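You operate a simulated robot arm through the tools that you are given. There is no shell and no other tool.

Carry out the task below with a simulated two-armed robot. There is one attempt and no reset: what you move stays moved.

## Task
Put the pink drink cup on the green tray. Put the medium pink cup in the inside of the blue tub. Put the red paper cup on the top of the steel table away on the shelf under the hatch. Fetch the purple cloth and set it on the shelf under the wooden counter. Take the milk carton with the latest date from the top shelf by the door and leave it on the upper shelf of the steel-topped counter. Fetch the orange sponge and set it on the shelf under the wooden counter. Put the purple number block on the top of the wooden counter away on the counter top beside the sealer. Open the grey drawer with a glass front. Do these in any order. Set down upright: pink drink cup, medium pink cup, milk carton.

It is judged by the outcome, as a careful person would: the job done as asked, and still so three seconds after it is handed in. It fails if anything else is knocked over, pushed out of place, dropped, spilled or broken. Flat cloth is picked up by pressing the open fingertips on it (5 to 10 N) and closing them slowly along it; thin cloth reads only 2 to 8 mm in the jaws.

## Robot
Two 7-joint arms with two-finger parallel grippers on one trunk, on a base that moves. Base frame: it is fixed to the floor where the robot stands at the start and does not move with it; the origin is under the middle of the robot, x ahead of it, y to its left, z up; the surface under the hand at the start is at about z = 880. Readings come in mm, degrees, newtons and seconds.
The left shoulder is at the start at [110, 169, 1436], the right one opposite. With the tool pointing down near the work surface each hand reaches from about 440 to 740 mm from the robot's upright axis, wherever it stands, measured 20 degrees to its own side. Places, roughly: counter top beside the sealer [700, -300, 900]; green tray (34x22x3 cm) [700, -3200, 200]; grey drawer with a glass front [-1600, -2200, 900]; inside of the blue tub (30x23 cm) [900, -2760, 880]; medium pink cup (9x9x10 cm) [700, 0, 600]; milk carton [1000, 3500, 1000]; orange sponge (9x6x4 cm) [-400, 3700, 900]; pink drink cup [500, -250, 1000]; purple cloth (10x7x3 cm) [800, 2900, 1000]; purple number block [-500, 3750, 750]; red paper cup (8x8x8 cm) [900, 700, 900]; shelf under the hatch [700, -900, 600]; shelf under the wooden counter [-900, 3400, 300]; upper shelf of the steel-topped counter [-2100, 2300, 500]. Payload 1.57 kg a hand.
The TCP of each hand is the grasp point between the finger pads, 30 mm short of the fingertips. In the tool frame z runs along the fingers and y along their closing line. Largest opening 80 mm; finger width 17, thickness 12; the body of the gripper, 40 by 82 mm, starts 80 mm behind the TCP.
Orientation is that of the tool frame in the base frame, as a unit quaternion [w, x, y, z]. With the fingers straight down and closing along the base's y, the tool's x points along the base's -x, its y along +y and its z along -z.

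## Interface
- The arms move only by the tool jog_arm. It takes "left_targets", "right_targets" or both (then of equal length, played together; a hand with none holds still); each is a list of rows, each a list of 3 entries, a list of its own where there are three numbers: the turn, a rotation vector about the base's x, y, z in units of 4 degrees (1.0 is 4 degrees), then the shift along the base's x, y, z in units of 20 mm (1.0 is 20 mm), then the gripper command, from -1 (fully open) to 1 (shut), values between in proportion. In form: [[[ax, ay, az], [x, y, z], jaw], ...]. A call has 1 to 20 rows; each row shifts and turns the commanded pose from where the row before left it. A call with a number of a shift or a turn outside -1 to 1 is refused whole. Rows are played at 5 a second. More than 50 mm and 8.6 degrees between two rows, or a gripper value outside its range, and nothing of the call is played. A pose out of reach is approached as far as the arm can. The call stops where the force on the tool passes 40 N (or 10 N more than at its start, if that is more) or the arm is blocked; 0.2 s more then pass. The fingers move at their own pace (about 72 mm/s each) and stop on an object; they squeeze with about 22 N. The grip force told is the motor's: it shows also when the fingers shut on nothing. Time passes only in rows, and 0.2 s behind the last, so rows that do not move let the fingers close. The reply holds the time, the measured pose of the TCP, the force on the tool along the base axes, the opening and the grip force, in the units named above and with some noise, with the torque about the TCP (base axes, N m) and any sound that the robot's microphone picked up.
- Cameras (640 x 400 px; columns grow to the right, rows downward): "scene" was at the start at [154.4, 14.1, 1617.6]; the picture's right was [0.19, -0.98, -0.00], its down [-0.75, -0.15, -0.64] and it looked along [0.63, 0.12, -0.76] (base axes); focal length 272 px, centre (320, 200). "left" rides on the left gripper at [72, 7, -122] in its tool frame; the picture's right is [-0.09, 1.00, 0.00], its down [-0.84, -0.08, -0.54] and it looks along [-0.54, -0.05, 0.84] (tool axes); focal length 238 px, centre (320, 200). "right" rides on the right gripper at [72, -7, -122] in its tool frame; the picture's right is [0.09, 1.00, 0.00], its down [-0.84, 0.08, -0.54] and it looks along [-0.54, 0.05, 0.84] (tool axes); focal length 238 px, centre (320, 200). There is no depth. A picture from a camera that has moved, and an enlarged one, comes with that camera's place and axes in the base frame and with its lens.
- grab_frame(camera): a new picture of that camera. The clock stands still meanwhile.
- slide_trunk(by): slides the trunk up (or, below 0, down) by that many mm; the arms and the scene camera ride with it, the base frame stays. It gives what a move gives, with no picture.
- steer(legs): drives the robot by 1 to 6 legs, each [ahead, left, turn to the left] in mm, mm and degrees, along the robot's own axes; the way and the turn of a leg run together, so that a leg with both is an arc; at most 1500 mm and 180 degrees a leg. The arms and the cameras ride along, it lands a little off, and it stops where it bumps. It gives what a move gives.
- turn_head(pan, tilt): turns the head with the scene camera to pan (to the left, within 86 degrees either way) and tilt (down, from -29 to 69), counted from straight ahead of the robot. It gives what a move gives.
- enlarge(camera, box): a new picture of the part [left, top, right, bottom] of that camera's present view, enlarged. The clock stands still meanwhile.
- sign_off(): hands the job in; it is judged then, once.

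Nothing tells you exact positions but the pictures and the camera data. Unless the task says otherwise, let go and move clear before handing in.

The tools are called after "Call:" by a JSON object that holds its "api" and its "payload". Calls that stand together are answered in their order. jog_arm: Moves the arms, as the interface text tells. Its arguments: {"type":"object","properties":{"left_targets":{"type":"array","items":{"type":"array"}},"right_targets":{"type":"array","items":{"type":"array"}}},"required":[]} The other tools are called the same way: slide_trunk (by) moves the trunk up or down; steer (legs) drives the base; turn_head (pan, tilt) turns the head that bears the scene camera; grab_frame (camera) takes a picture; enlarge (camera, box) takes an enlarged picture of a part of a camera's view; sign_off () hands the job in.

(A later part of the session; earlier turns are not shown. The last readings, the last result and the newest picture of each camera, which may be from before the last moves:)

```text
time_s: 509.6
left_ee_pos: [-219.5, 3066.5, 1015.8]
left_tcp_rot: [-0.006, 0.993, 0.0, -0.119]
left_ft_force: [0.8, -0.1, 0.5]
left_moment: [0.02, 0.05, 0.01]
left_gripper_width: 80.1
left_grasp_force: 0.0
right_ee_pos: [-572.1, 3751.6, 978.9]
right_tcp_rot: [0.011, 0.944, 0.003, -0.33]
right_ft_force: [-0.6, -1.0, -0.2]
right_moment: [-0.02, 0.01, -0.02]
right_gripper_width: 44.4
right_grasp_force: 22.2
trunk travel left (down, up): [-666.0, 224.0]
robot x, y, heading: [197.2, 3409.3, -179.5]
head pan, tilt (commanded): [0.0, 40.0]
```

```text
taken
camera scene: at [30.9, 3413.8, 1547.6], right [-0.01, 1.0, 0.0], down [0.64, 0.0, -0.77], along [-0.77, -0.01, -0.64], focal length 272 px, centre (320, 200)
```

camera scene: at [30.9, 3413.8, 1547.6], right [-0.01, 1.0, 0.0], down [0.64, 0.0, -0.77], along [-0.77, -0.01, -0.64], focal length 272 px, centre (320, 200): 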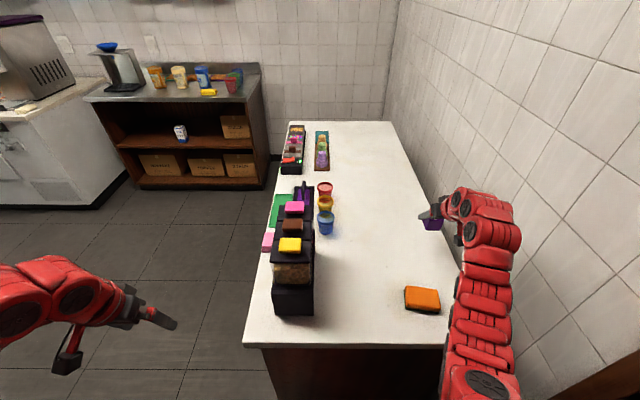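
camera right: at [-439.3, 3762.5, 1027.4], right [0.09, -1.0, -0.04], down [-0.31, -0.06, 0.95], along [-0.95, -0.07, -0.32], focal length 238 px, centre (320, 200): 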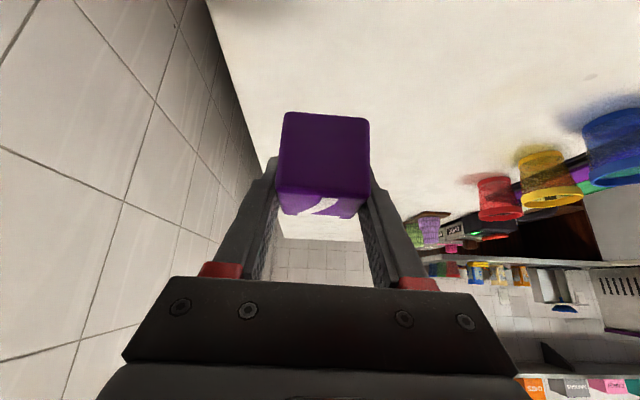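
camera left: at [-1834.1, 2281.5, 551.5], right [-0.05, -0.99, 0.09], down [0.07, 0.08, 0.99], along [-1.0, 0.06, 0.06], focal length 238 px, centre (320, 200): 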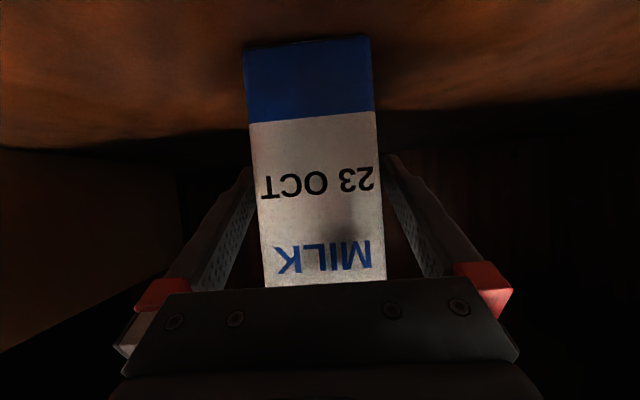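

Block held. Next the sponge with the left hand: I'll yaw the left tool by −90° so it closes along x, away from the counter.

Call:
{"api": "jog_arm", "payload": {"left_targets": [[[0, 0, -1], [0, 0, 0], -1], [[0, 0, -1], [0, 0, 0], -1], [[0, 0, -1], [0, 0, 0], -1], [[0, 0, -1], [0, 0, 0], -1], [[0, 0, -1], [0, 0, 0], -1], [[0, 0, -1], [0, 0, 0], -1], [[0, 0, -1], [0, 0, 0], -1], [[0, 0, -1], [0, 0, 0], -1], [[0, 0, -1], [0, 0, 0], -1], [[0, 0, -1], [0, 0, 0], -1], [[0, 0, -1], [0, 0, 0], -1], [[0, 0, -1], [0, 0, 0], -1], [[0, 0, -1], [0, 0, 0], -1], [[0, 0, -1], [0, 0, 0], -1], [[0, 0, -1], [0, 0, 0], -1], [[0, 0, -1], [0, 0, 0], -1], [[0, 0, -1], [0, 0, 0], -1], [[0, 0, -1], [0, 0, 0], -1], [[0, 0, -1], [0, 0, 0], -1], [[0, 0, -1], [0, 0, 0], -1]]}}

Call:
{"api": "jog_arm", "payload": {"left_targets": [[[0, 0, -1], [0, 0.5, 0], -1], [[0, 0, -1], [0, 0.5, 0], -1], [[0, 0, -0.4], [0, 1, 0], -1], [[0, 0, 0], [0, 1, 0], -1], [[0, 0, 0], [0, 1, 0], -1], [[0, 0, 0], [0, 1, 0], -1], [[0, 0, 0], [0, 1, 0], -1], [[0, 0, 0], [0, 1, 0], -1], [[0, 0, 0], [0, 1, 0], -1], [[0, 0, 0], [0, 1, 0], -1]]}}

```text
time_s: 513.8
left_ee_pos: [-168.5, 3131.4, 962.4]
left_tcp_rot: [-0.08, 0.761, -0.638, -0.089]
left_ft_force: [-0.3, -0.1, 0.3]
left_moment: [0.0, -0.02, 0.01]
left_gripper_width: 80.3
left_grasp_force: 0.1
left hand out of reach, approached as far as the arm can: row 4, 5, 6, 7, 8, 9, 10, 11, 12, 13, 14, 15, 16, 17, 18, 19, 20
right_ee_pos: [-572.2, 3752.7, 977.9]
right_tcp_rot: [0.012, 0.944, 0.003, -0.33]
right_ft_force: [0.6, 0.0, -1.3]
right_moment: [-0.03, 0.01, 0.0]
right_gripper_width: 44.2
right_grasp_force: 22.2
trunk travel left (down, up): [-666.0, 224.0]
robot x, y, heading: [196.5, 3417.1, -179.4]
head pan, tilt (commanded): [0.0, 40.0]
```

```text
time_s: 516.0
left_ee_pos: [-184.1, 3292.0, 1003.3]
left_tcp_rot: [-0.089, 0.705, -0.699, -0.079]
left_ft_force: [0.1, -0.5, 0.6]
left_moment: [-0.03, 0.02, 0.01]
left_gripper_width: 80.2
left_grasp_force: 0.1
left hand out of reach, approached as far as the arm can: row 5, 6, 7, 8, 9, 10
right_ee_pos: [-572.9, 3753.5, 976.8]
right_tcp_rot: [0.012, 0.944, 0.003, -0.331]
right_ft_force: [0.2, 0.2, -1.3]
right_moment: [0.0, -0.01, -0.01]
right_gripper_width: 44.8
right_grasp_force: 21.8
trunk travel left (down, up): [-666.0, 224.0]
robot x, y, heading: [197.4, 3415.4, -179.5]
head pan, tilt (commanded): [0.0, 40.0]
```

Call:
{"api": "jog_arm", "payload": {"left_targets": [[[0, 0, 0], [-0.3, 0.8, 0.3], -1], [[0, 0, 0], [-0.3, 0.9, 0.3], -1], [[0, 0, 0], [-0.2, 1, 0.2], -1], [[0, 0, 0], [-0.2, 1, 0], -1], [[0, 0, 0], [-0.2, 1, 0], -1], [[0, 0, 0], [-0.2, 1, 0], -1], [[0, 0, 0], [-0.2, 1, 0], -1]]}}

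Call:
{"api": "grab_frame", "payload": {"camera": "scene"}}

```text
time_s: 517.6
left_ee_pos: [-204.8, 3421.9, 1009.9]
left_tcp_rot: [-0.088, 0.705, -0.699, -0.083]
left_ft_force: [-0.7, -0.6, -0.9]
left_moment: [-0.03, -0.01, -0.01]
left_gripper_width: 79.9
left_grasp_force: 0.0
left hand out of reach, approached as far as the arm can: row 6, 7
right_ee_pos: [-572.7, 3754.2, 977.2]
right_tcp_rot: [0.013, 0.944, 0.004, -0.331]
right_ft_force: [0.0, 0.2, -0.3]
right_moment: [0.0, 0.0, -0.01]
right_gripper_width: 44.4
right_grasp_force: 21.8
trunk travel left (down, up): [-666.0, 224.0]
robot x, y, heading: [196.7, 3417.3, -179.9]
head pan, tilt (commanded): [0.0, 40.0]
```

```text
taken
camera scene: at [30.4, 3414.6, 1547.5], right [-0.01, 1.0, 0.0], down [0.64, 0.0, -0.77], along [-0.77, -0.01, -0.64], focal length 272 px, centre (320, 200)
```

scene: 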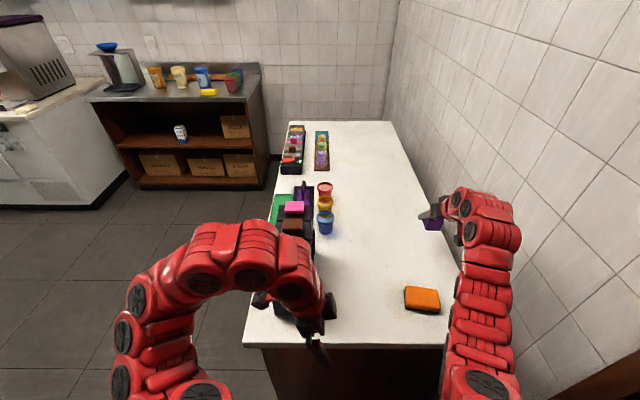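

Call:
{"api": "jog_arm", "payload": {"left_targets": [[[0, 0, 0], [-0.6, 0.8, 0.2], -1], [[0, 0, 0], [-0.6, 0.8, 0.2], -1], [[0, 0, 0], [-0.6, 0.8, 0.2], -1], [[0, 0, 0], [-0.6, 0.8, 0], -1], [[0, 0, 0], [-0.6, 0.8, 0], -1], [[0, 0, 0], [-0.6, 0.8, 0], -1], [[0, 0, 0], [-0.6, 0.9, 0], -1], [[0, 0, 0], [-0.6, 0.9, 0], -1], [[0, 0, 0], [-0.6, 0.9, 0], -1], [[0, 0, 0], [-0.6, 0.9, 0], -1]]}}

Call:
{"api": "grab_frame", "payload": {"camera": "left"}}

Call:
{"api": "grab_frame", "payload": {"camera": "scene"}}

```text
time_s: 519.8
left_ee_pos: [-204.5, 3422.5, 1010.7]
left_tcp_rot: [-0.088, 0.706, -0.698, -0.083]
left_ft_force: [0.4, -1.0, 0.0]
left_moment: [-0.02, 0.0, 0.01]
left_gripper_width: 80.2
left_grasp_force: 0.0
left hand out of reach, approached as far as the arm can: row 1, 2, 3, 4, 5, 6, 7, 8, 9, 10
right_ee_pos: [-571.9, 3753.1, 978.2]
right_tcp_rot: [0.012, 0.944, 0.004, -0.33]
right_ft_force: [0.4, -0.6, -1.4]
right_moment: [0.02, -0.02, 0.03]
right_gripper_width: 44.3
right_grasp_force: 22.0
trunk travel left (down, up): [-666.0, 224.0]
robot x, y, heading: [196.8, 3417.4, -179.7]
head pan, tilt (commanded): [0.0, 40.0]
```

```text
taken
camera left: at [-211.7, 3323.0, 1111.6], right [-1.0, 0.08, 0.01], down [0.07, 0.68, 0.73], along [0.05, 0.73, -0.68], focal length 238 px, centre (320, 200)
```

left: 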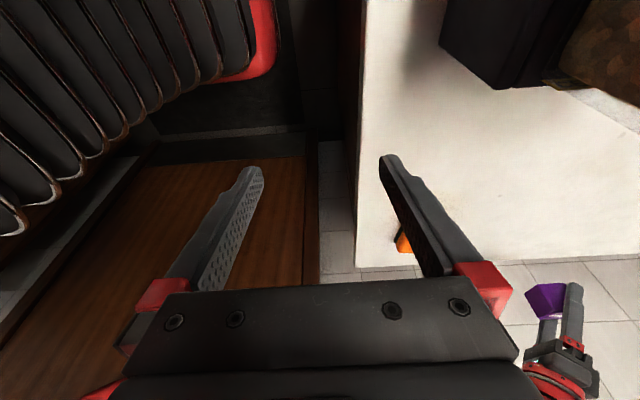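

```text
taken
camera scene: at [30.5, 3414.0, 1547.5], right [-0.01, 1.0, 0.0], down [0.64, 0.0, -0.77], along [-0.77, -0.01, -0.64], focal length 272 px, centre (320, 200)
```

scene: 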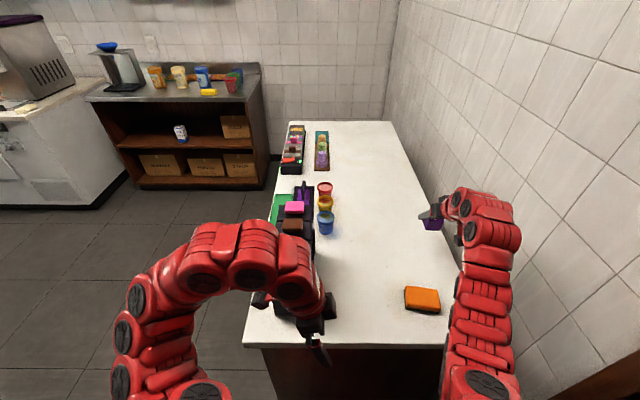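

The left arm is at a joint limit with the tool pointing to its right. I'll instead turn the robot toward heading ~125° so that the same tool direction is natural. First retract the right hand with the block.

Call:
{"api": "jog_arm", "payload": {"right_targets": [[[0, 0, 0], [0.5, -0.3, 0.5], 0.6], [[0, 0, 0], [0.9, -0.6, 0.5], 0.6], [[0, 0, 0], [0.9, -0.6, 0.5], 0.6], [[0, 0, 0], [0.9, -0.6, 0.5], 0.6], [[0, 0, 0], [0.9, -0.6, 0.5], 0.6], [[0, 0, 0], [0.9, -0.6, 0.5], 0.6], [[0, 0, 0], [0.9, -0.6, 0.5], 0.6], [[0, 0, 0], [0.9, -0.6, 0.5], 0.6], [[0, 0, 0], [0.9, -0.6, 0.5], 0.6], [[0, 0, 0], [0.9, -0.6, 0.5], 0.6], [[0, 0, 0], [0.9, -0.6, 0.3], 0.6], [[0, 0, 0], [0.9, -0.6, 0], 0.6], [[0, 0, 0], [0.9, -0.6, 0], 0.6]]}}

Call:
{"api": "steer", "payload": {"legs": [[0, 180, 0]]}}

Call:
{"api": "grab_frame", "payload": {"camera": "scene"}}

```text
time_s: 522.6
left_ee_pos: [-204.4, 3420.4, 1011.5]
left_tcp_rot: [-0.088, 0.705, -0.699, -0.084]
left_ft_force: [0.2, -0.1, 0.2]
left_moment: [-0.01, 0.05, -0.03]
left_gripper_width: 80.0
left_grasp_force: 0.0
right_ee_pos: [-363.7, 3610.4, 1104.2]
right_tcp_rot: [0.011, 0.943, 0.003, -0.331]
right_ft_force: [0.5, 0.5, -0.7]
right_moment: [-0.03, 0.02, -0.04]
right_gripper_width: 44.6
right_grasp_force: 22.3
right hand out of reach, approached as far as the arm can: row 12, 13
trunk travel left (down, up): [-666.0, 224.0]
robot x, y, heading: [200.0, 3414.9, -179.6]
head pan, tilt (commanded): [0.0, 40.0]
```

```text
time_s: 524.1
left_ee_pos: [-204.2, 3242.1, 1010.4]
left_tcp_rot: [-0.089, 0.705, -0.698, -0.084]
left_ft_force: [0.5, 0.8, -0.3]
left_moment: [0.0, 0.01, -0.02]
left_gripper_width: 79.9
left_grasp_force: 0.1
right_ee_pos: [-363.2, 3430.8, 1103.5]
right_tcp_rot: [0.012, 0.944, 0.004, -0.33]
right_ft_force: [0.0, -1.2, -0.9]
right_moment: [0.0, -0.03, 0.01]
right_gripper_width: 44.1
right_grasp_force: 21.8
trunk travel left (down, up): [-666.0, 224.0]
robot x, y, heading: [194.7, 3235.2, -179.6]
head pan, tilt (commanded): [0.0, 40.0]
```

```text
taken
camera scene: at [31.8, 3233.9, 1547.5], right [-0.01, 1.0, 0.0], down [0.64, 0.0, -0.77], along [-0.77, 0.0, -0.64], focal length 272 px, centre (320, 200)
```

scene: 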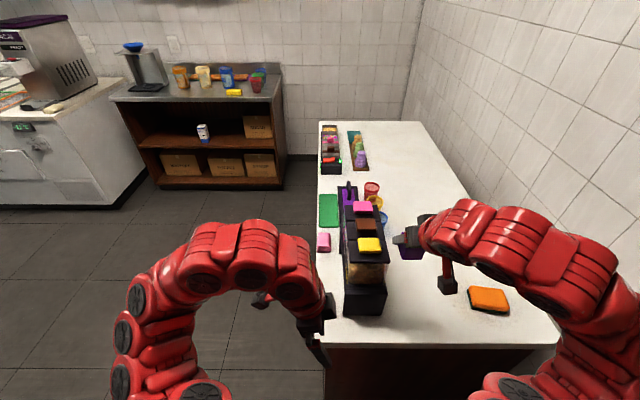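

Call:
{"api": "steer", "payload": {"legs": [[0, 0, -45]]}}

Call:
{"api": "grab_frame", "payload": {"camera": "scene"}}

```text
time_s: 526.6
left_ee_pos: [-84.4, 3523.7, 1010.5]
left_tcp_rot: [0.114, -0.388, 0.914, 0.044]
left_ft_force: [-0.1, 0.6, 0.3]
left_moment: [-0.03, 0.01, -0.01]
left_gripper_width: 79.7
left_grasp_force: 0.1
right_ee_pos: [-64.5, 3769.0, 1102.5]
right_tcp_rot: [-0.114, 0.875, -0.355, -0.31]
right_ft_force: [0.2, -0.5, -0.3]
right_moment: [0.0, 0.0, -0.02]
right_gripper_width: 44.9
right_grasp_force: 21.7
trunk travel left (down, up): [-666.0, 224.0]
robot x, y, heading: [198.1, 3235.9, 135.8]
head pan, tilt (commanded): [0.0, 40.0]
```

```text
taken
camera scene: at [78.7, 3350.7, 1547.5], right [0.7, 0.72, 0.0], down [0.46, -0.45, -0.77], along [-0.55, 0.53, -0.64], focal length 272 px, centre (320, 200)
```

scene: 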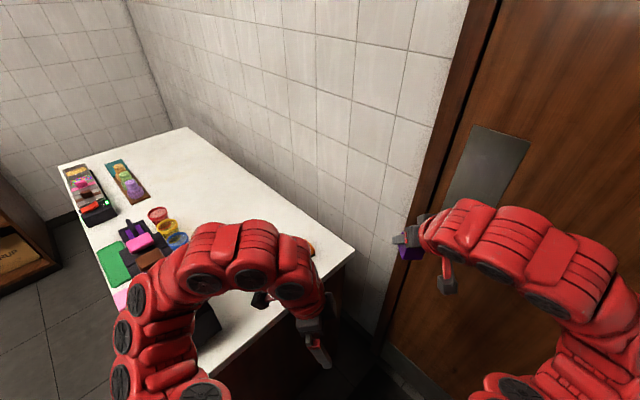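

Call:
{"api": "jog_arm", "payload": {"left_targets": [[[0, 0, 1], [-0.5, 0.3, 0], -1], [[0, 0, 1], [-0.9, 0.4, 0], -1], [[0, 0, 1], [-0.9, 0.4, 0], -1], [[0, 0, 1], [-0.9, 0.4, 0], -1], [[0, 0, 1], [-0.9, 0.4, 0], -1], [[0, 0, 1], [-0.9, 0.4, 0], -1], [[0, 0, 1], [-0.9, 0.4, 0], -1], [[0, 0, 1], [-0.9, 0.4, 0], -1], [[0, 0, 1], [-0.9, 0.4, 0], -1], [[0, 0, 1], [-0.9, 0.4, 0], -1], [[0, 0, 1], [-0.9, 0.4, 0], -1]]}}

Call:
{"api": "grab_frame", "payload": {"camera": "left"}}

```text
time_s: 529.0
left_ee_pos: [-94.4, 3572.7, 1002.2]
left_tcp_rot: [0.105, -0.65, 0.748, 0.085]
left_ft_force: [0.1, -1.0, 0.0]
left_moment: [0.01, 0.01, 0.0]
left_gripper_width: 80.0
left_grasp_force: 0.1
left hand out of reach, approached as far as the arm can: row 2, 3, 4, 5, 6, 7, 8, 9, 10, 11
right_ee_pos: [-65.7, 3768.3, 1104.3]
right_tcp_rot: [-0.113, 0.875, -0.354, -0.31]
right_ft_force: [0.4, 0.3, -1.0]
right_moment: [0.03, -0.04, -0.04]
right_gripper_width: 44.3
right_grasp_force: 22.2
trunk travel left (down, up): [-666.0, 224.0]
robot x, y, heading: [197.5, 3235.5, 135.8]
head pan, tilt (commanded): [0.0, 40.0]
```

```text
taken
camera left: at [-115.7, 3473.2, 1101.0], right [-0.97, 0.23, 0.01], down [0.16, 0.65, 0.75], along [0.16, 0.73, -0.67], focal length 238 px, centre (320, 200)
```

left: 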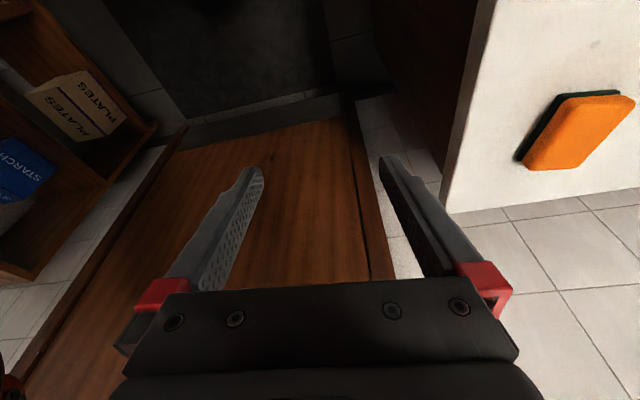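

Call:
{"api": "jog_arm", "payload": {"left_targets": [[[0, 0, 0], [-0.9, 0.3, 0], -1], [[0, 0, 0], [-0.9, 0.3, 0], -1], [[0, 0, 0], [-0.9, 0.3, 0], -1], [[0, 0, 0], [-0.9, 0.3, 0], -1], [[0, 0, 0], [-0.9, 0.3, 0], -1]]}}

```text
time_s: 530.2
left_ee_pos: [-111.2, 3577.3, 1000.1]
left_tcp_rot: [0.107, -0.649, 0.748, 0.086]
left_ft_force: [-1.0, -0.1, -0.7]
left_moment: [0.02, 0.01, 0.0]
left_gripper_width: 79.9
left_grasp_force: 0.0
left hand out of reach, approached as far as the arm can: row 1, 2, 3, 4, 5
right_ee_pos: [-65.9, 3769.3, 1102.0]
right_tcp_rot: [-0.114, 0.875, -0.355, -0.31]
right_ft_force: [0.3, -0.5, -0.4]
right_moment: [0.01, 0.02, 0.02]
right_gripper_width: 44.4
right_grasp_force: 22.4
trunk travel left (down, up): [-666.0, 224.0]
robot x, y, heading: [202.6, 3237.5, 135.7]
head pan, tilt (commanded): [0.0, 40.0]
```

The steep left tool needs a higher shoulder. Raising the trunk 200 and trying again.

Call:
{"api": "slide_trunk", "payload": {"by": 200}}

Call:
{"api": "jog_arm", "payload": {"left_targets": [[[0, 0, 0], [-0.9, 0.3, -0.6], -1], [[0, 0, 0], [-0.9, 0.3, -0.6], -1], [[0, 0, 0], [-0.9, 0.3, -0.6], -1], [[0, 0, 0], [-0.9, 0.3, -0.6], -1]]}}

```text
time_s: 532.3
left_ee_pos: [-110.5, 3578.7, 1200.2]
left_tcp_rot: [0.107, -0.65, 0.748, 0.086]
left_ft_force: [-0.2, -0.4, -0.3]
left_moment: [-0.02, 0.03, 0.01]
left_gripper_width: 79.7
left_grasp_force: 0.0
right_ee_pos: [-65.0, 3768.5, 1302.7]
right_tcp_rot: [-0.114, 0.875, -0.355, -0.309]
right_ft_force: [-1.1, -0.8, -0.1]
right_moment: [0.0, 0.01, 0.01]
right_gripper_width: 44.5
right_grasp_force: 22.5
trunk travel left (down, up): [-866.0, 24.0]
robot x, y, heading: [200.4, 3237.8, 135.7]
head pan, tilt (commanded): [0.0, 40.0]
```

```text
time_s: 533.3
left_ee_pos: [-183.3, 3604.0, 1153.0]
left_tcp_rot: [0.107, -0.65, 0.748, 0.086]
left_ft_force: [0.0, -0.3, 0.5]
left_moment: [0.0, 0.0, -0.02]
left_gripper_width: 80.1
left_grasp_force: 0.2
right_ee_pos: [-64.6, 3769.6, 1302.9]
right_tcp_rot: [-0.115, 0.875, -0.355, -0.309]
right_ft_force: [0.5, 0.1, -0.7]
right_moment: [0.0, -0.03, -0.01]
right_gripper_width: 44.5
right_grasp_force: 22.2
trunk travel left (down, up): [-866.0, 24.0]
robot x, y, heading: [198.1, 3237.0, 135.8]
head pan, tilt (commanded): [0.0, 40.0]
```

That works. Continuing toward the sponge.

Call:
{"api": "jog_arm", "payload": {"left_targets": [[[0, 0, 0.3], [-0.9, 0.3, -0.5], -1], [[0, 0, 0.3], [-0.9, 0.3, -0.5], -1], [[0, 0, 0.3], [-0.9, 0.3, -0.5], -1], [[0, 0, 0.3], [-0.9, 0.3, -0.5], -1], [[0, 0, 0.3], [-0.9, 0.3, -0.5], -1], [[0, 0, 0.3], [-0.9, 0.3, -0.5], -1], [[0, 0, 0.3], [-0.9, 0.3, -0.5], -1], [[0, 0, 0.3], [-0.9, 0.3, -0.5], -1], [[0, 0, 0], [-0.9, 0.2, -0.5], -1]]}}

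Call:
{"api": "grab_frame", "payload": {"camera": "left"}}

```text
time_s: 535.3
left_ee_pos: [-345.2, 3654.4, 1062.6]
left_tcp_rot: [-0.1, 0.71, -0.691, -0.094]
left_ft_force: [-0.3, 0.4, -0.5]
left_moment: [0.01, -0.01, 0.0]
left_gripper_width: 80.0
left_grasp_force: 0.1
right_ee_pos: [-65.4, 3769.1, 1302.6]
right_tcp_rot: [-0.114, 0.875, -0.354, -0.309]
right_ft_force: [-0.4, 0.1, -0.7]
right_moment: [-0.02, 0.01, 0.01]
right_gripper_width: 44.3
right_grasp_force: 22.1
trunk travel left (down, up): [-866.0, 24.0]
robot x, y, heading: [200.4, 3238.1, 135.8]
head pan, tilt (commanded): [0.0, 40.0]
```

```text
taken
camera left: at [-350.4, 3551.7, 1160.7], right [-1.0, 0.06, 0.01], down [0.05, 0.66, 0.75], along [0.04, 0.75, -0.66], focal length 238 px, centre (320, 200)
```

left: 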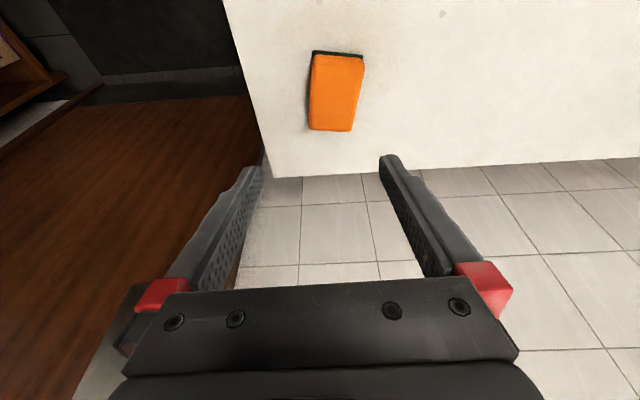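

Sponge is right below, aligned with the fingers. Centring, then lowering with the trunk.

Call:
{"api": "jog_arm", "payload": {"left_targets": [[[0, 0, 0.2], [-0.4, 0.4, 0], -1], [[0, 0, 0.2], [-0.35, 0.4, 0], -1]]}}

Call:
{"api": "slide_trunk", "payload": {"by": -140}}

Call:
{"api": "grab_frame", "payload": {"camera": "left"}}

```text
time_s: 535.9
left_ee_pos: [-359.6, 3671.1, 1061.1]
left_tcp_rot: [-0.099, 0.719, -0.681, -0.096]
left_ft_force: [-0.9, -0.1, 0.0]
left_moment: [0.01, -0.01, -0.01]
left_gripper_width: 80.1
left_grasp_force: 0.1
right_ee_pos: [-64.5, 3769.2, 1302.5]
right_tcp_rot: [-0.113, 0.875, -0.354, -0.31]
right_ft_force: [0.2, 0.2, -0.4]
right_moment: [-0.01, 0.03, -0.05]
right_gripper_width: 44.4
right_grasp_force: 22.1
trunk travel left (down, up): [-866.0, 24.0]
robot x, y, heading: [198.7, 3233.2, 135.7]
head pan, tilt (commanded): [0.0, 40.0]
```

```text
time_s: 537.6
left_ee_pos: [-360.2, 3671.1, 922.2]
left_tcp_rot: [-0.098, 0.72, -0.68, -0.096]
left_ft_force: [-0.1, -0.8, -0.8]
left_moment: [-0.01, 0.03, -0.02]
left_gripper_width: 79.8
left_grasp_force: 0.1
right_ee_pos: [-65.0, 3768.6, 1163.3]
right_tcp_rot: [-0.114, 0.875, -0.355, -0.31]
right_ft_force: [0.2, -0.8, -0.8]
right_moment: [0.0, 0.02, -0.02]
right_gripper_width: 44.4
right_grasp_force: 22.3
trunk travel left (down, up): [-726.0, 164.0]
robot x, y, heading: [199.9, 3239.9, 135.7]
head pan, tilt (commanded): [0.0, 40.0]
```

```text
taken
camera left: at [-361.8, 3568.3, 1019.7], right [-1.0, 0.03, 0.01], down [0.03, 0.66, 0.75], along [0.02, 0.75, -0.66], focal length 238 px, centre (320, 200)
```

left: 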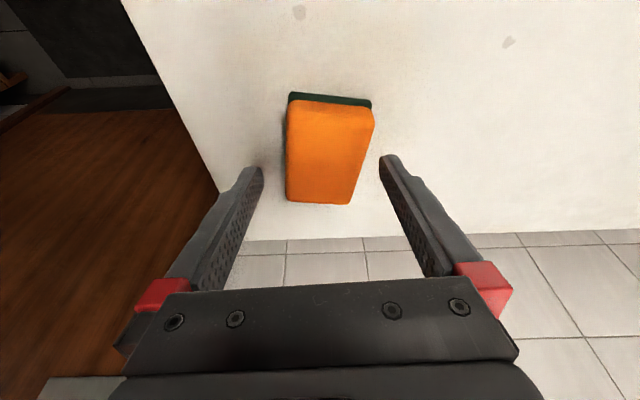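

Call:
{"api": "jog_arm", "payload": {"left_targets": [[[0, 0, 0], [-0.2, 0, -0.7], -1], [[0, 0, 0], [0, 0, -0.6], -1], [[0, 0, 0], [0, 0, -0.2], -1]]}}

```text
time_s: 538.4
left_ee_pos: [-363.5, 3671.4, 891.9]
left_tcp_rot: [-0.098, 0.719, -0.681, -0.096]
left_ft_force: [0.3, 0.1, 0.6]
left_moment: [-0.03, 0.06, 0.0]
left_gripper_width: 79.9
left_grasp_force: 0.1
right_ee_pos: [-65.3, 3768.3, 1162.0]
right_tcp_rot: [-0.114, 0.875, -0.355, -0.31]
right_ft_force: [0.1, 0.7, -0.2]
right_moment: [0.01, 0.01, -0.01]
right_gripper_width: 44.5
right_grasp_force: 22.0
trunk travel left (down, up): [-726.0, 164.0]
robot x, y, heading: [196.2, 3238.2, 135.7]
head pan, tilt (commanded): [0.0, 40.0]
```

Call:
{"api": "jog_arm", "payload": {"left_targets": [[[0, 0, 0], [0, 0, -0.2], -1], [[0, 0, 0], [0, 0, 0], -0.7], [[0, 0, 0], [0, 0, 0], -0.5], [[0, 0, 0], [0, 0, 0], -0.2], [[0, 0, 0], [0, 0, 0], 0.2], [[0, 0, 0], [0, 0, 0], 0.6], [[0, 0, 0], [0, 0, 0], 0.6]]}}

Call:
{"api": "grab_frame", "payload": {"camera": "left"}}

```text
time_s: 540.0
left_ee_pos: [-364.0, 3671.1, 888.4]
left_tcp_rot: [-0.098, 0.72, -0.68, -0.097]
left_ft_force: [0.4, -0.5, 1.0]
left_moment: [-0.06, -0.05, -0.03]
left_gripper_width: 61.3
left_grasp_force: 21.9
right_ee_pos: [-64.5, 3769.7, 1161.6]
right_tcp_rot: [-0.114, 0.875, -0.355, -0.31]
right_ft_force: [1.0, -0.4, 0.2]
right_moment: [0.03, -0.03, 0.05]
right_gripper_width: 44.6
right_grasp_force: 22.5
trunk travel left (down, up): [-726.0, 164.0]
robot x, y, heading: [199.4, 3232.4, 135.8]
head pan, tilt (commanded): [0.0, 40.0]
```

```text
taken
camera left: at [-365.9, 3568.6, 986.4], right [-1.0, 0.03, 0.01], down [0.03, 0.66, 0.75], along [0.02, 0.75, -0.66], focal length 238 px, centre (320, 200)
```

left: 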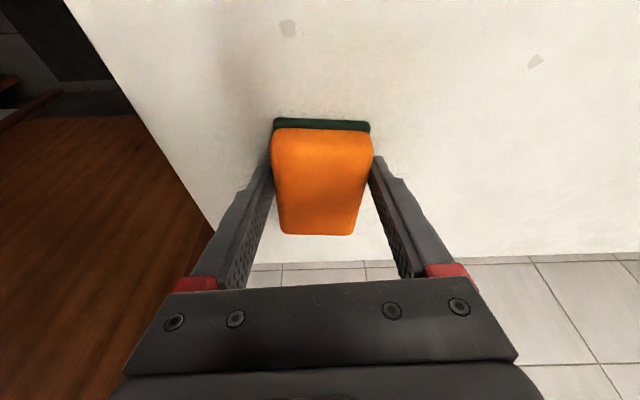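

Sponge gripped (61 mm). Lifting with the trunk, then pulling the left hand toward the counter end to clear the dispenser rack.

Call:
{"api": "slide_trunk", "payload": {"by": 160}}

Call:
{"api": "jog_arm", "payload": {"left_targets": [[[0, 0, 0], [0.5, 0, 0], 0.6], [[0, 0, 0], [0.9, 0, 0.1], 0.6], [[0, 0, 0], [0.9, -0.1, 0.1], 0.6], [[0, 0, 0], [0.9, -0.1, 0.1], 0.6], [[0, 0, 0], [0.9, -0.1, 0.1], 0.6], [[0, 0, 0], [0.9, -0.1, 0.1], 0.6], [[0, 0, 0], [0.9, -0.1, 0.1], 0.6], [[0, 0, 0], [0.9, -0.1, 0.1], 0.6]]}}

Call:
{"api": "grab_frame", "payload": {"camera": "scene"}}

```text
time_s: 541.8
left_ee_pos: [-364.0, 3670.1, 1049.1]
left_tcp_rot: [-0.098, 0.719, -0.681, -0.096]
left_ft_force: [0.0, 0.9, 0.3]
left_moment: [0.01, -0.02, 0.01]
left_gripper_width: 61.0
left_grasp_force: 22.4
right_ee_pos: [-65.4, 3769.0, 1322.9]
right_tcp_rot: [-0.114, 0.875, -0.355, -0.309]
right_ft_force: [0.8, -0.3, 0.0]
right_moment: [0.0, -0.01, -0.01]
right_gripper_width: 44.5
right_grasp_force: 22.0
trunk travel left (down, up): [-886.0, 4.0]
robot x, y, heading: [196.9, 3234.3, 135.8]
head pan, tilt (commanded): [0.0, 40.0]
```

```text
time_s: 543.6
left_ee_pos: [-227.1, 3657.7, 1062.1]
left_tcp_rot: [-0.099, 0.72, -0.681, -0.097]
left_ft_force: [0.6, 0.6, 0.4]
left_moment: [-0.03, -0.01, 0.03]
left_gripper_width: 60.6
left_grasp_force: 22.4
right_ee_pos: [-64.9, 3769.3, 1322.9]
right_tcp_rot: [-0.114, 0.875, -0.354, -0.311]
right_ft_force: [-0.7, -0.9, 0.2]
right_moment: [0.02, -0.01, -0.03]
right_gripper_width: 44.6
right_grasp_force: 22.0
trunk travel left (down, up): [-886.0, 4.0]
robot x, y, heading: [200.1, 3240.3, 135.9]
head pan, tilt (commanded): [0.0, 40.0]
```

```text
taken
camera scene: at [78.8, 3350.3, 1767.6], right [0.7, 0.72, 0.0], down [0.46, -0.45, -0.77], along [-0.55, 0.53, -0.64], focal length 272 px, centre (320, 200)
```

scene: 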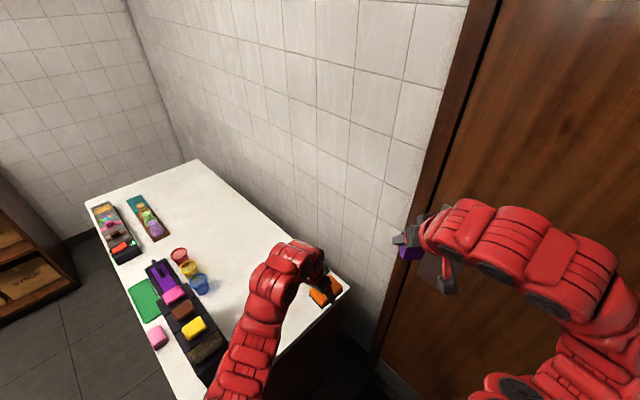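

Moving out along the door side, then turning to face the wooden counter's front.

Call:
{"api": "steer", "payload": {"legs": [[-586, 602, 0]]}}

Call:
{"api": "steer", "payload": {"legs": [[0, 0, -45.9], [0, 690, 0]]}}

```text
time_s: 548.1
left_ee_pos: [-226.1, 2819.3, 1061.3]
left_tcp_rot: [-0.098, 0.72, -0.68, -0.096]
left_ft_force: [-0.1, 0.4, -0.6]
left_moment: [-0.02, 0.01, 0.01]
left_gripper_width: 60.1
left_grasp_force: 21.7
right_ee_pos: [-63.6, 2930.9, 1322.5]
right_tcp_rot: [-0.113, 0.875, -0.354, -0.31]
right_ft_force: [-0.4, 0.5, -0.8]
right_moment: [0.01, -0.02, -0.01]
right_gripper_width: 44.5
right_grasp_force: 22.3
trunk travel left (down, up): [-886.0, 4.0]
robot x, y, heading: [199.9, 2397.0, 135.9]
head pan, tilt (commanded): [0.0, 40.0]
```

```text
time_s: 554.0
left_ee_pos: [-483.6, 3006.0, 1060.8]
left_tcp_rot: [0.128, -0.392, 0.91, 0.05]
left_ft_force: [0.2, -0.8, 0.4]
left_moment: [0.0, -0.02, 0.0]
left_gripper_width: 59.1
left_grasp_force: 21.9
right_ee_pos: [-291.5, 2963.4, 1322.3]
right_tcp_rot: [0.227, -0.664, 0.671, 0.241]
right_ft_force: [0.5, 0.0, -0.5]
right_moment: [0.03, 0.01, 0.0]
right_gripper_width: 44.4
right_grasp_force: 22.4
trunk travel left (down, up): [-886.0, 4.0]
robot x, y, heading: [-495.5, 2405.5, 89.3]
head pan, tilt (commanded): [0.0, 40.0]
```

Turning the left tool forward and moving in front of the gap between the CEREAL and CONES boxes, then lowering the trunk.

Call:
{"api": "jog_arm", "payload": {"left_targets": [[[0, 0, 1], [0, 0, 0], 0.6], [[0, 0, 1], [0, 0, 0], 0.6], [[0, 0, 1], [0, 0, 0], 0.6], [[0, 0, 1], [0, 0, 0], 0.6], [[0, 0, 1], [0, 0, 0], 0.6], [[0, 0, 1], [0, 0, 0], 0.6], [[0, 0, 1], [0, 0, 0], 0.6], [[0, 0, 1], [0, 0, 0], 0.6], [[0, 0, 1], [0, 0, 0], 0.6], [[0, 0, 1], [0, 0, 0], 0.6], [[0, 0, 1], [0, 0, 0], 0.6], [[0, 0, 0.7], [0, 0, 0], 0.6]]}}

Call:
{"api": "steer", "payload": {"legs": [[0, 0, 0.7], [0, 350, 0]]}}

Call:
{"api": "slide_trunk", "payload": {"by": -400}}

Call:
{"api": "slide_trunk", "payload": {"by": -240}}

Call:
{"api": "turn_head", "payload": {"pan": 0, "tilt": 25}}

Call:
{"api": "grab_frame", "payload": {"camera": "scene"}}

```text
time_s: 556.6
left_ee_pos: [-482.5, 3005.1, 1061.3]
left_tcp_rot: [-0.098, 0.722, -0.678, -0.098]
left_ft_force: [0.0, 0.0, 0.1]
left_moment: [0.02, -0.03, -0.07]
left_gripper_width: 58.9
left_grasp_force: 21.8
right_ee_pos: [-291.2, 2964.2, 1322.4]
right_tcp_rot: [0.227, -0.664, 0.671, 0.24]
right_ft_force: [0.4, -0.6, -0.5]
right_moment: [0.01, 0.02, 0.01]
right_gripper_width: 44.6
right_grasp_force: 21.9
trunk travel left (down, up): [-886.0, 4.0]
robot x, y, heading: [-496.2, 2403.3, 89.2]
head pan, tilt (commanded): [0.0, 40.0]
```

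```text
time_s: 559.3
left_ee_pos: [-848.9, 3004.7, 1061.5]
left_tcp_rot: [-0.098, 0.725, -0.675, -0.097]
left_ft_force: [0.1, 0.2, 0.0]
left_moment: [0.01, 0.01, -0.01]
left_gripper_width: 59.2
left_grasp_force: 22.5
right_ee_pos: [-655.3, 2965.0, 1321.0]
right_tcp_rot: [-0.225, 0.668, -0.667, -0.242]
right_ft_force: [0.2, 0.1, -1.1]
right_moment: [-0.01, 0.0, 0.05]
right_gripper_width: 44.6
right_grasp_force: 21.9
trunk travel left (down, up): [-886.0, 4.0]
robot x, y, heading: [-856.0, 2403.3, 89.7]
head pan, tilt (commanded): [0.0, 40.0]
```

```text
time_s: 563.1
left_ee_pos: [-849.0, 3003.7, 661.2]
left_tcp_rot: [-0.098, 0.725, -0.675, -0.097]
left_ft_force: [0.2, 1.4, 0.1]
left_moment: [0.01, 0.0, 0.01]
left_gripper_width: 58.8
left_grasp_force: 22.1
right_ee_pos: [-657.3, 2965.0, 923.6]
right_tcp_rot: [-0.226, 0.668, -0.667, -0.241]
right_ft_force: [0.3, 0.3, -0.7]
right_moment: [0.02, 0.02, -0.02]
right_gripper_width: 44.5
right_grasp_force: 22.3
trunk travel left (down, up): [-486.0, 404.0]
robot x, y, heading: [-856.2, 2403.7, 89.8]
head pan, tilt (commanded): [0.0, 40.0]
```

```text
time_s: 565.6
left_ee_pos: [-850.3, 3004.0, 421.0]
left_tcp_rot: [-0.097, 0.725, -0.675, -0.098]
left_ft_force: [0.6, 1.1, 0.0]
left_moment: [-0.03, 0.01, -0.02]
left_gripper_width: 58.3
left_grasp_force: 22.0
right_ee_pos: [-657.4, 2965.8, 683.1]
right_tcp_rot: [0.226, -0.667, 0.668, 0.241]
right_ft_force: [-0.3, -0.1, -0.6]
right_moment: [-0.01, 0.03, 0.03]
right_gripper_width: 44.5
right_grasp_force: 22.2
trunk travel left (down, up): [-246.0, 644.0]
robot x, y, heading: [-852.7, 2405.8, 89.8]
head pan, tilt (commanded): [0.0, 40.0]
```

```text
time_s: 566.4
left_ee_pos: [-850.0, 3004.7, 422.8]
left_tcp_rot: [-0.097, 0.725, -0.675, -0.097]
left_ft_force: [-0.3, 0.5, -0.5]
left_moment: [-0.02, 0.0, -0.02]
left_gripper_width: 58.7
left_grasp_force: 22.3
right_ee_pos: [-657.1, 2966.4, 682.8]
right_tcp_rot: [-0.225, 0.668, -0.667, -0.241]
right_ft_force: [-0.7, -0.1, -0.6]
right_moment: [0.03, 0.01, -0.02]
right_gripper_width: 44.5
right_grasp_force: 22.4
trunk travel left (down, up): [-246.0, 644.0]
robot x, y, heading: [-855.1, 2405.2, 90.1]
head pan, tilt (commanded): [0.0, 25.0]
```

```text
taken
camera scene: at [-857.0, 2577.0, 1150.8], right [1.0, 0.0, 0.0], down [0.0, -0.42, -0.91], along [0.0, 0.91, -0.42], focal length 272 px, centre (320, 200)
```

scene: 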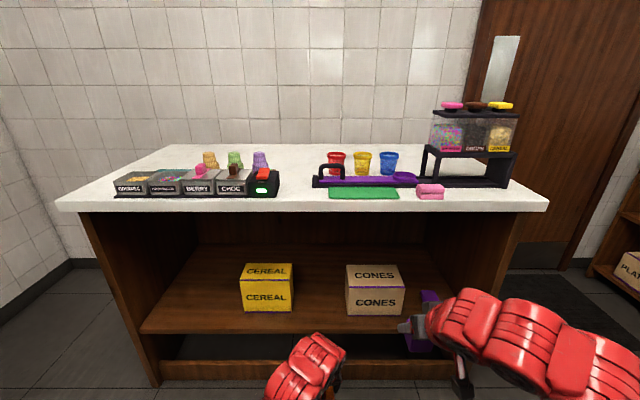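

Gap between CEREAL and CONES is ~206 mm centred at x≈−861. Driving forward and extending the sponge in.

Call:
{"api": "steer", "payload": {"legs": [[190, 0, 0]]}}

Call:
{"api": "jog_arm", "payload": {"left_targets": [[[0, 0, 0], [-0.1, 0.8, 0], 0.6], [[0, 0, 0], [-0.1, 0.8, 0], 0.6], [[0, 0, 0], [-0.1, 0.8, 0], 0.6], [[0, 0, 0], [-0.1, 0.8, 0], 0.6], [[0, 0, 0], [-0.1, 0.8, 0], 0.6], [[0, 0, 0], [0, 0.8, 0], 0.6], [[0, 0, 0], [0, 0.8, 0], 0.6], [[0, 0, 0], [0, 0.8, 0], 0.6], [[0, 0, 0], [0, 0.8, 0], 0.6]]}}

Call:
{"api": "grab_frame", "payload": {"camera": "left"}}

Call:
{"api": "grab_frame", "payload": {"camera": "scene"}}

```text
time_s: 567.9
left_ee_pos: [-848.8, 3195.1, 421.5]
left_tcp_rot: [-0.097, 0.725, -0.675, -0.097]
left_ft_force: [1.0, 0.2, 1.1]
left_moment: [-0.03, 0.02, -0.03]
left_gripper_width: 58.8
left_grasp_force: 21.9
right_ee_pos: [-655.9, 3156.3, 682.8]
right_tcp_rot: [-0.225, 0.668, -0.667, -0.241]
right_ft_force: [-0.2, 0.0, -0.1]
right_moment: [0.02, -0.02, -0.01]
right_gripper_width: 44.4
right_grasp_force: 22.3
trunk travel left (down, up): [-246.0, 644.0]
robot x, y, heading: [-853.8, 2600.2, 89.9]
head pan, tilt (commanded): [0.0, 25.0]
```

```text
time_s: 569.9
left_ee_pos: [-857.3, 3338.3, 421.4]
left_tcp_rot: [-0.098, 0.725, -0.675, -0.099]
left_ft_force: [-0.3, 0.6, 0.0]
left_moment: [0.0, -0.01, 0.01]
left_gripper_width: 58.5
left_grasp_force: 22.2
right_ee_pos: [-655.3, 3156.6, 683.8]
right_tcp_rot: [-0.226, 0.668, -0.667, -0.241]
right_ft_force: [0.7, -0.4, -0.5]
right_moment: [-0.01, 0.01, 0.01]
right_gripper_width: 44.7
right_grasp_force: 21.7
trunk travel left (down, up): [-246.0, 644.0]
robot x, y, heading: [-856.8, 2592.3, 89.8]
head pan, tilt (commanded): [0.0, 25.0]
```

```text
taken
camera left: at [-858.2, 3236.1, 519.3], right [-1.0, 0.02, 0.01], down [0.02, 0.66, 0.75], along [0.0, 0.75, -0.66], focal length 238 px, centre (320, 200)
```

left: 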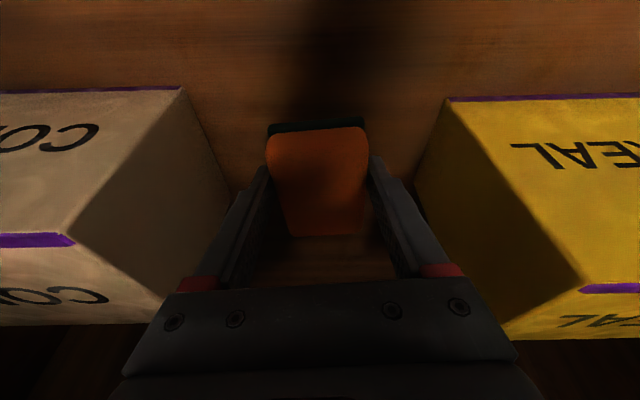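

```text
taken
camera scene: at [-856.7, 2767.2, 1150.8], right [1.0, 0.0, 0.0], down [0.0, -0.42, -0.91], along [0.0, 0.91, -0.42], focal length 272 px, centre (320, 200)
```

scene: 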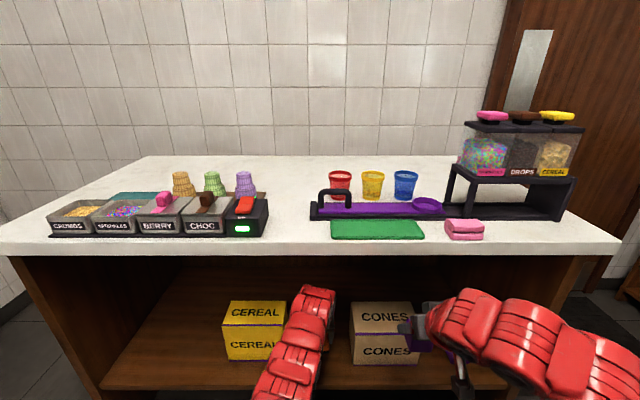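

Call:
{"api": "jog_arm", "payload": {"left_targets": [[[0, 0, 0], [0, 0.3, -0.7], 0.6], [[0, 0, 0], [0, 0.2, -0.7], 0.6], [[0, 0, 0], [0, 0, -0.6], 0.6]]}}

Call:
{"api": "jog_arm", "payload": {"left_targets": [[[0, 0, 0], [0, 0, -0.3], 0.6], [[0, 0, 0], [0, 0, -0.2], 0.6]]}}

```text
time_s: 570.7
left_ee_pos: [-860.1, 3340.3, 383.1]
left_tcp_rot: [-0.098, 0.725, -0.674, -0.097]
left_ft_force: [-0.3, -0.1, -0.6]
left_moment: [-0.03, -0.02, -0.02]
left_gripper_width: 58.5
left_grasp_force: 21.7
left hand out of reach, approached as far as the arm can: row 2, 3
right_ee_pos: [-656.2, 3157.3, 682.3]
right_tcp_rot: [-0.226, 0.668, -0.667, -0.241]
right_ft_force: [-0.3, -0.4, -0.9]
right_moment: [-0.04, -0.02, 0.02]
right_gripper_width: 44.5
right_grasp_force: 22.4
trunk travel left (down, up): [-246.0, 644.0]
robot x, y, heading: [-853.9, 2599.8, 89.8]
head pan, tilt (commanded): [0.0, 25.0]
```

```text
time_s: 571.3
left_ee_pos: [-859.9, 3339.3, 374.1]
left_tcp_rot: [-0.099, 0.724, -0.676, -0.098]
left_ft_force: [0.2, -1.1, -0.2]
left_moment: [-0.01, -0.01, -0.03]
left_gripper_width: 58.7
left_grasp_force: 21.9
right_ee_pos: [-656.1, 3154.1, 682.4]
right_tcp_rot: [-0.225, 0.668, -0.668, -0.24]
right_ft_force: [0.5, 0.7, 0.0]
right_moment: [0.0, 0.03, 0.02]
right_gripper_width: 44.3
right_grasp_force: 22.4
trunk travel left (down, up): [-246.0, 644.0]
robot x, y, heading: [-853.4, 2594.7, 90.0]
head pan, tilt (commanded): [0.0, 25.0]
```

Call:
{"api": "jog_arm", "payload": {"left_targets": [[[0, 0, 0], [0, 0, -0.3], 0.6], [[0, 0, 0], [0, 0, -0.2], 0.6]]}}

```text
time_s: 571.9
left_ee_pos: [-861.0, 3337.3, 367.6]
left_tcp_rot: [-0.097, 0.725, -0.675, -0.097]
left_ft_force: [0.5, -0.3, -0.1]
left_moment: [0.01, 0.01, 0.02]
left_gripper_width: 58.8
left_grasp_force: 21.9
left hand out of reach, approached as far as the arm can: row 2
right_ee_pos: [-656.2, 3156.9, 681.8]
right_tcp_rot: [0.225, -0.668, 0.668, 0.241]
right_ft_force: [0.1, 0.5, -0.5]
right_moment: [-0.02, 0.0, -0.01]
right_gripper_width: 44.5
right_grasp_force: 21.9
trunk travel left (down, up): [-246.0, 644.0]
robot x, y, heading: [-852.6, 2594.3, 89.7]
head pan, tilt (commanded): [0.0, 25.0]
```

Call:
{"api": "slide_trunk", "payload": {"by": -5}}

```text
time_s: 572.5
left_ee_pos: [-860.2, 3336.9, 364.3]
left_tcp_rot: [-0.098, 0.725, -0.675, -0.098]
left_ft_force: [-0.2, -0.5, 3.4]
left_moment: [0.04, 0.12, -0.02]
left_gripper_width: 58.7
left_grasp_force: 22.3
right_ee_pos: [-658.0, 3155.6, 677.7]
right_tcp_rot: [-0.225, 0.668, -0.667, -0.241]
right_ft_force: [0.5, -0.2, 0.0]
right_moment: [-0.02, -0.01, -0.02]
right_gripper_width: 44.7
right_grasp_force: 22.3
trunk travel left (down, up): [-241.0, 649.0]
robot x, y, heading: [-856.4, 2594.9, 90.0]
head pan, tilt (commanded): [0.0, 25.0]
```

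Contact (+3.4 N). Releasing the sponge.

Call:
{"api": "jog_arm", "payload": {"left_targets": [[[0, 0, 0], [0, 0, 0], -0.5], [[0, 0, 0], [0, 0, 0], -0.6], [[0, 0, 0], [0, 0, 0], -0.75], [[0, 0, 0], [0, 0, 0], -0.95], [[0, 0, 0], [0, 0, 0], -0.95]]}}

Call:
{"api": "slide_trunk", "payload": {"by": 60}}

Call:
{"api": "grab_frame", "payload": {"camera": "left"}}

```text
time_s: 573.7
left_ee_pos: [-861.0, 3336.7, 363.8]
left_tcp_rot: [-0.097, 0.725, -0.675, -0.098]
left_ft_force: [0.0, -0.8, 0.3]
left_moment: [-0.03, 0.0, 0.02]
left_gripper_width: 78.2
left_grasp_force: 0.1
right_ee_pos: [-656.6, 3156.0, 677.7]
right_tcp_rot: [0.225, -0.668, 0.668, 0.241]
right_ft_force: [-0.2, 0.0, -1.1]
right_moment: [0.0, 0.02, -0.01]
right_gripper_width: 44.5
right_grasp_force: 22.5
trunk travel left (down, up): [-241.0, 649.0]
robot x, y, heading: [-855.8, 2594.3, 90.3]
head pan, tilt (commanded): [0.0, 25.0]
```

```text
time_s: 574.7
left_ee_pos: [-861.3, 3337.5, 422.6]
left_tcp_rot: [-0.097, 0.725, -0.675, -0.097]
left_ft_force: [-0.5, -0.1, -0.7]
left_moment: [-0.03, 0.02, -0.01]
left_gripper_width: 78.0
left_grasp_force: 0.0
right_ee_pos: [-657.2, 3155.5, 736.9]
right_tcp_rot: [-0.225, 0.668, -0.667, -0.241]
right_ft_force: [-0.4, 0.2, -0.9]
right_moment: [0.02, 0.01, 0.02]
right_gripper_width: 44.4
right_grasp_force: 22.3
trunk travel left (down, up): [-301.0, 589.0]
robot x, y, heading: [-853.0, 2594.7, 89.9]
head pan, tilt (commanded): [0.0, 25.0]
```

```text
taken
camera left: at [-861.0, 3235.1, 520.7], right [-1.0, 0.02, 0.01], down [0.02, 0.66, 0.75], along [0.0, 0.75, -0.66], focal length 238 px, centre (320, 200)
```

left: 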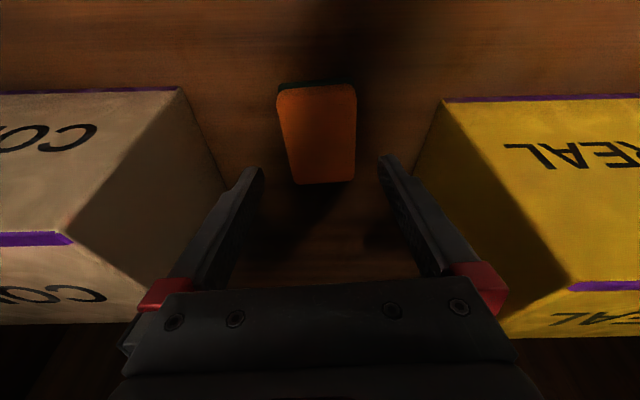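

Sponge is on the shelf. Backing straight out.

Call:
{"api": "steer", "payload": {"legs": [[-350, 0, 0]]}}

Call:
{"api": "slide_trunk", "payload": {"by": 400}}

Call:
{"api": "turn_head", "payload": {"pan": 0, "tilt": 30}}

Call:
{"api": "grab_frame", "payload": {"camera": "scene"}}

```text
time_s: 577.0
left_ee_pos: [-861.0, 2985.9, 422.9]
left_tcp_rot: [-0.098, 0.725, -0.674, -0.098]
left_ft_force: [0.6, -0.5, -0.6]
left_moment: [-0.01, -0.01, 0.0]
left_gripper_width: 77.8
left_grasp_force: 0.1
right_ee_pos: [-657.2, 2803.9, 737.6]
right_tcp_rot: [-0.225, 0.668, -0.667, -0.242]
right_ft_force: [1.1, -1.0, -0.2]
right_moment: [0.02, 0.0, -0.02]
right_gripper_width: 44.3
right_grasp_force: 22.0
trunk travel left (down, up): [-301.0, 589.0]
robot x, y, heading: [-853.5, 2243.6, 90.0]
head pan, tilt (commanded): [0.0, 25.0]
```

```text
time_s: 580.8
left_ee_pos: [-862.2, 2984.7, 822.0]
left_tcp_rot: [-0.097, 0.726, -0.674, -0.097]
left_ft_force: [-0.6, 0.6, -0.3]
left_moment: [0.0, -0.02, 0.0]
left_gripper_width: 77.9
left_grasp_force: 0.1
right_ee_pos: [-656.4, 2805.4, 1137.8]
right_tcp_rot: [-0.225, 0.668, -0.667, -0.241]
right_ft_force: [0.6, 0.4, -0.1]
right_moment: [-0.01, 0.04, 0.0]
right_gripper_width: 44.3
right_grasp_force: 22.0
trunk travel left (down, up): [-701.0, 189.0]
robot x, y, heading: [-856.4, 2241.7, 90.1]
head pan, tilt (commanded): [0.0, 25.0]
```

```text
time_s: 581.4
left_ee_pos: [-862.1, 2986.2, 824.2]
left_tcp_rot: [-0.097, 0.726, -0.674, -0.097]
left_ft_force: [0.1, -0.1, -0.5]
left_moment: [0.0, 0.0, -0.02]
left_gripper_width: 78.1
left_grasp_force: 0.1
right_ee_pos: [-656.7, 2805.4, 1138.8]
right_tcp_rot: [-0.225, 0.668, -0.667, -0.241]
right_ft_force: [-0.2, 0.0, -0.3]
right_moment: [-0.01, 0.0, -0.01]
right_gripper_width: 44.2
right_grasp_force: 21.8
trunk travel left (down, up): [-701.0, 189.0]
robot x, y, heading: [-858.1, 2246.0, 90.1]
head pan, tilt (commanded): [0.0, 30.0]
```

```text
taken
camera scene: at [-856.9, 2413.9, 1597.9], right [1.0, 0.0, 0.0], down [0.0, -0.5, -0.87], along [0.0, 0.87, -0.5], focal length 272 px, centre (320, 200)
```

scene: 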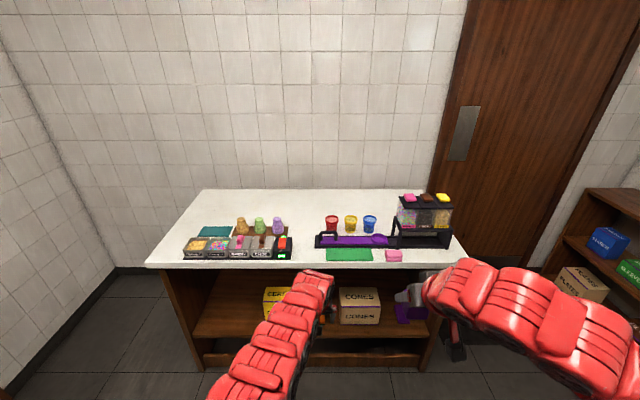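

Next: the red paper cup on the steel table. Turning to face +x and driving down the corridor.

Call:
{"api": "steer", "payload": {"legs": [[0, 0, -90], [560, 0, 0], [0, -1450, 0]]}}

Call:
{"api": "turn_head", "payload": {"pan": 0, "tilt": 30}}

Call:
{"api": "grab_frame", "payload": {"camera": "scene"}}

```text
time_s: 594.7
left_ee_pos: [468.6, 896.4, 823.6]
left_tcp_rot: [0.138, -0.061, 0.988, 0.013]
left_ft_force: [-10.8, 20.1, 8.9]
left_moment: [0.06, 0.18, -0.3]
left_gripper_width: 59.0
left_grasp_force: 0.0
right_ee_pos: [292.3, 668.5, 1136.8]
right_tcp_rot: [0.33, -0.016, 0.944, 0.016]
right_ft_force: [-0.7, -0.1, -0.1]
right_moment: [0.06, -0.03, 0.03]
right_gripper_width: 44.6
right_grasp_force: 21.3
trunk travel left (down, up): [-701.0, 189.0]
robot x, y, heading: [-270.8, 849.0, 1.9]
head pan, tilt (commanded): [0.0, 30.0]
stopped in leg 3: the force on the tool passed its limit at 45 N (the readings are from after the stop); the commanded pose is now the measured one
```

```text
time_s: 595.3
left_ee_pos: [468.7, 893.7, 823.2]
left_tcp_rot: [0.138, -0.058, 0.989, 0.01]
left_ft_force: [-6.5, 24.8, 6.1]
left_moment: [0.18, 0.1, -0.16]
left_gripper_width: 55.5
left_grasp_force: 0.1
right_ee_pos: [291.6, 668.8, 1140.5]
right_tcp_rot: [0.33, -0.015, 0.944, 0.015]
right_ft_force: [-0.7, 0.1, 0.2]
right_moment: [-0.03, -0.02, 0.0]
right_gripper_width: 44.4
right_grasp_force: 22.5
trunk travel left (down, up): [-701.0, 189.0]
robot x, y, heading: [-274.0, 846.8, 1.5]
head pan, tilt (commanded): [0.0, 30.0]
```

```text
taken
camera scene: at [-106.1, 855.8, 1598.1], right [0.03, -1.0, 0.0], down [-0.5, -0.02, -0.87], along [0.87, 0.03, -0.5], focal length 272 px, centre (320, 200)
```

scene: 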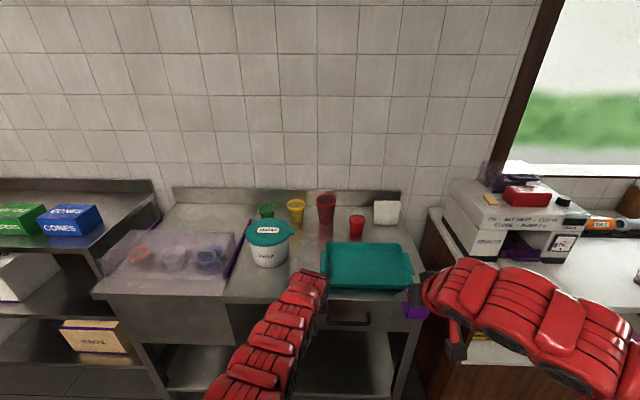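

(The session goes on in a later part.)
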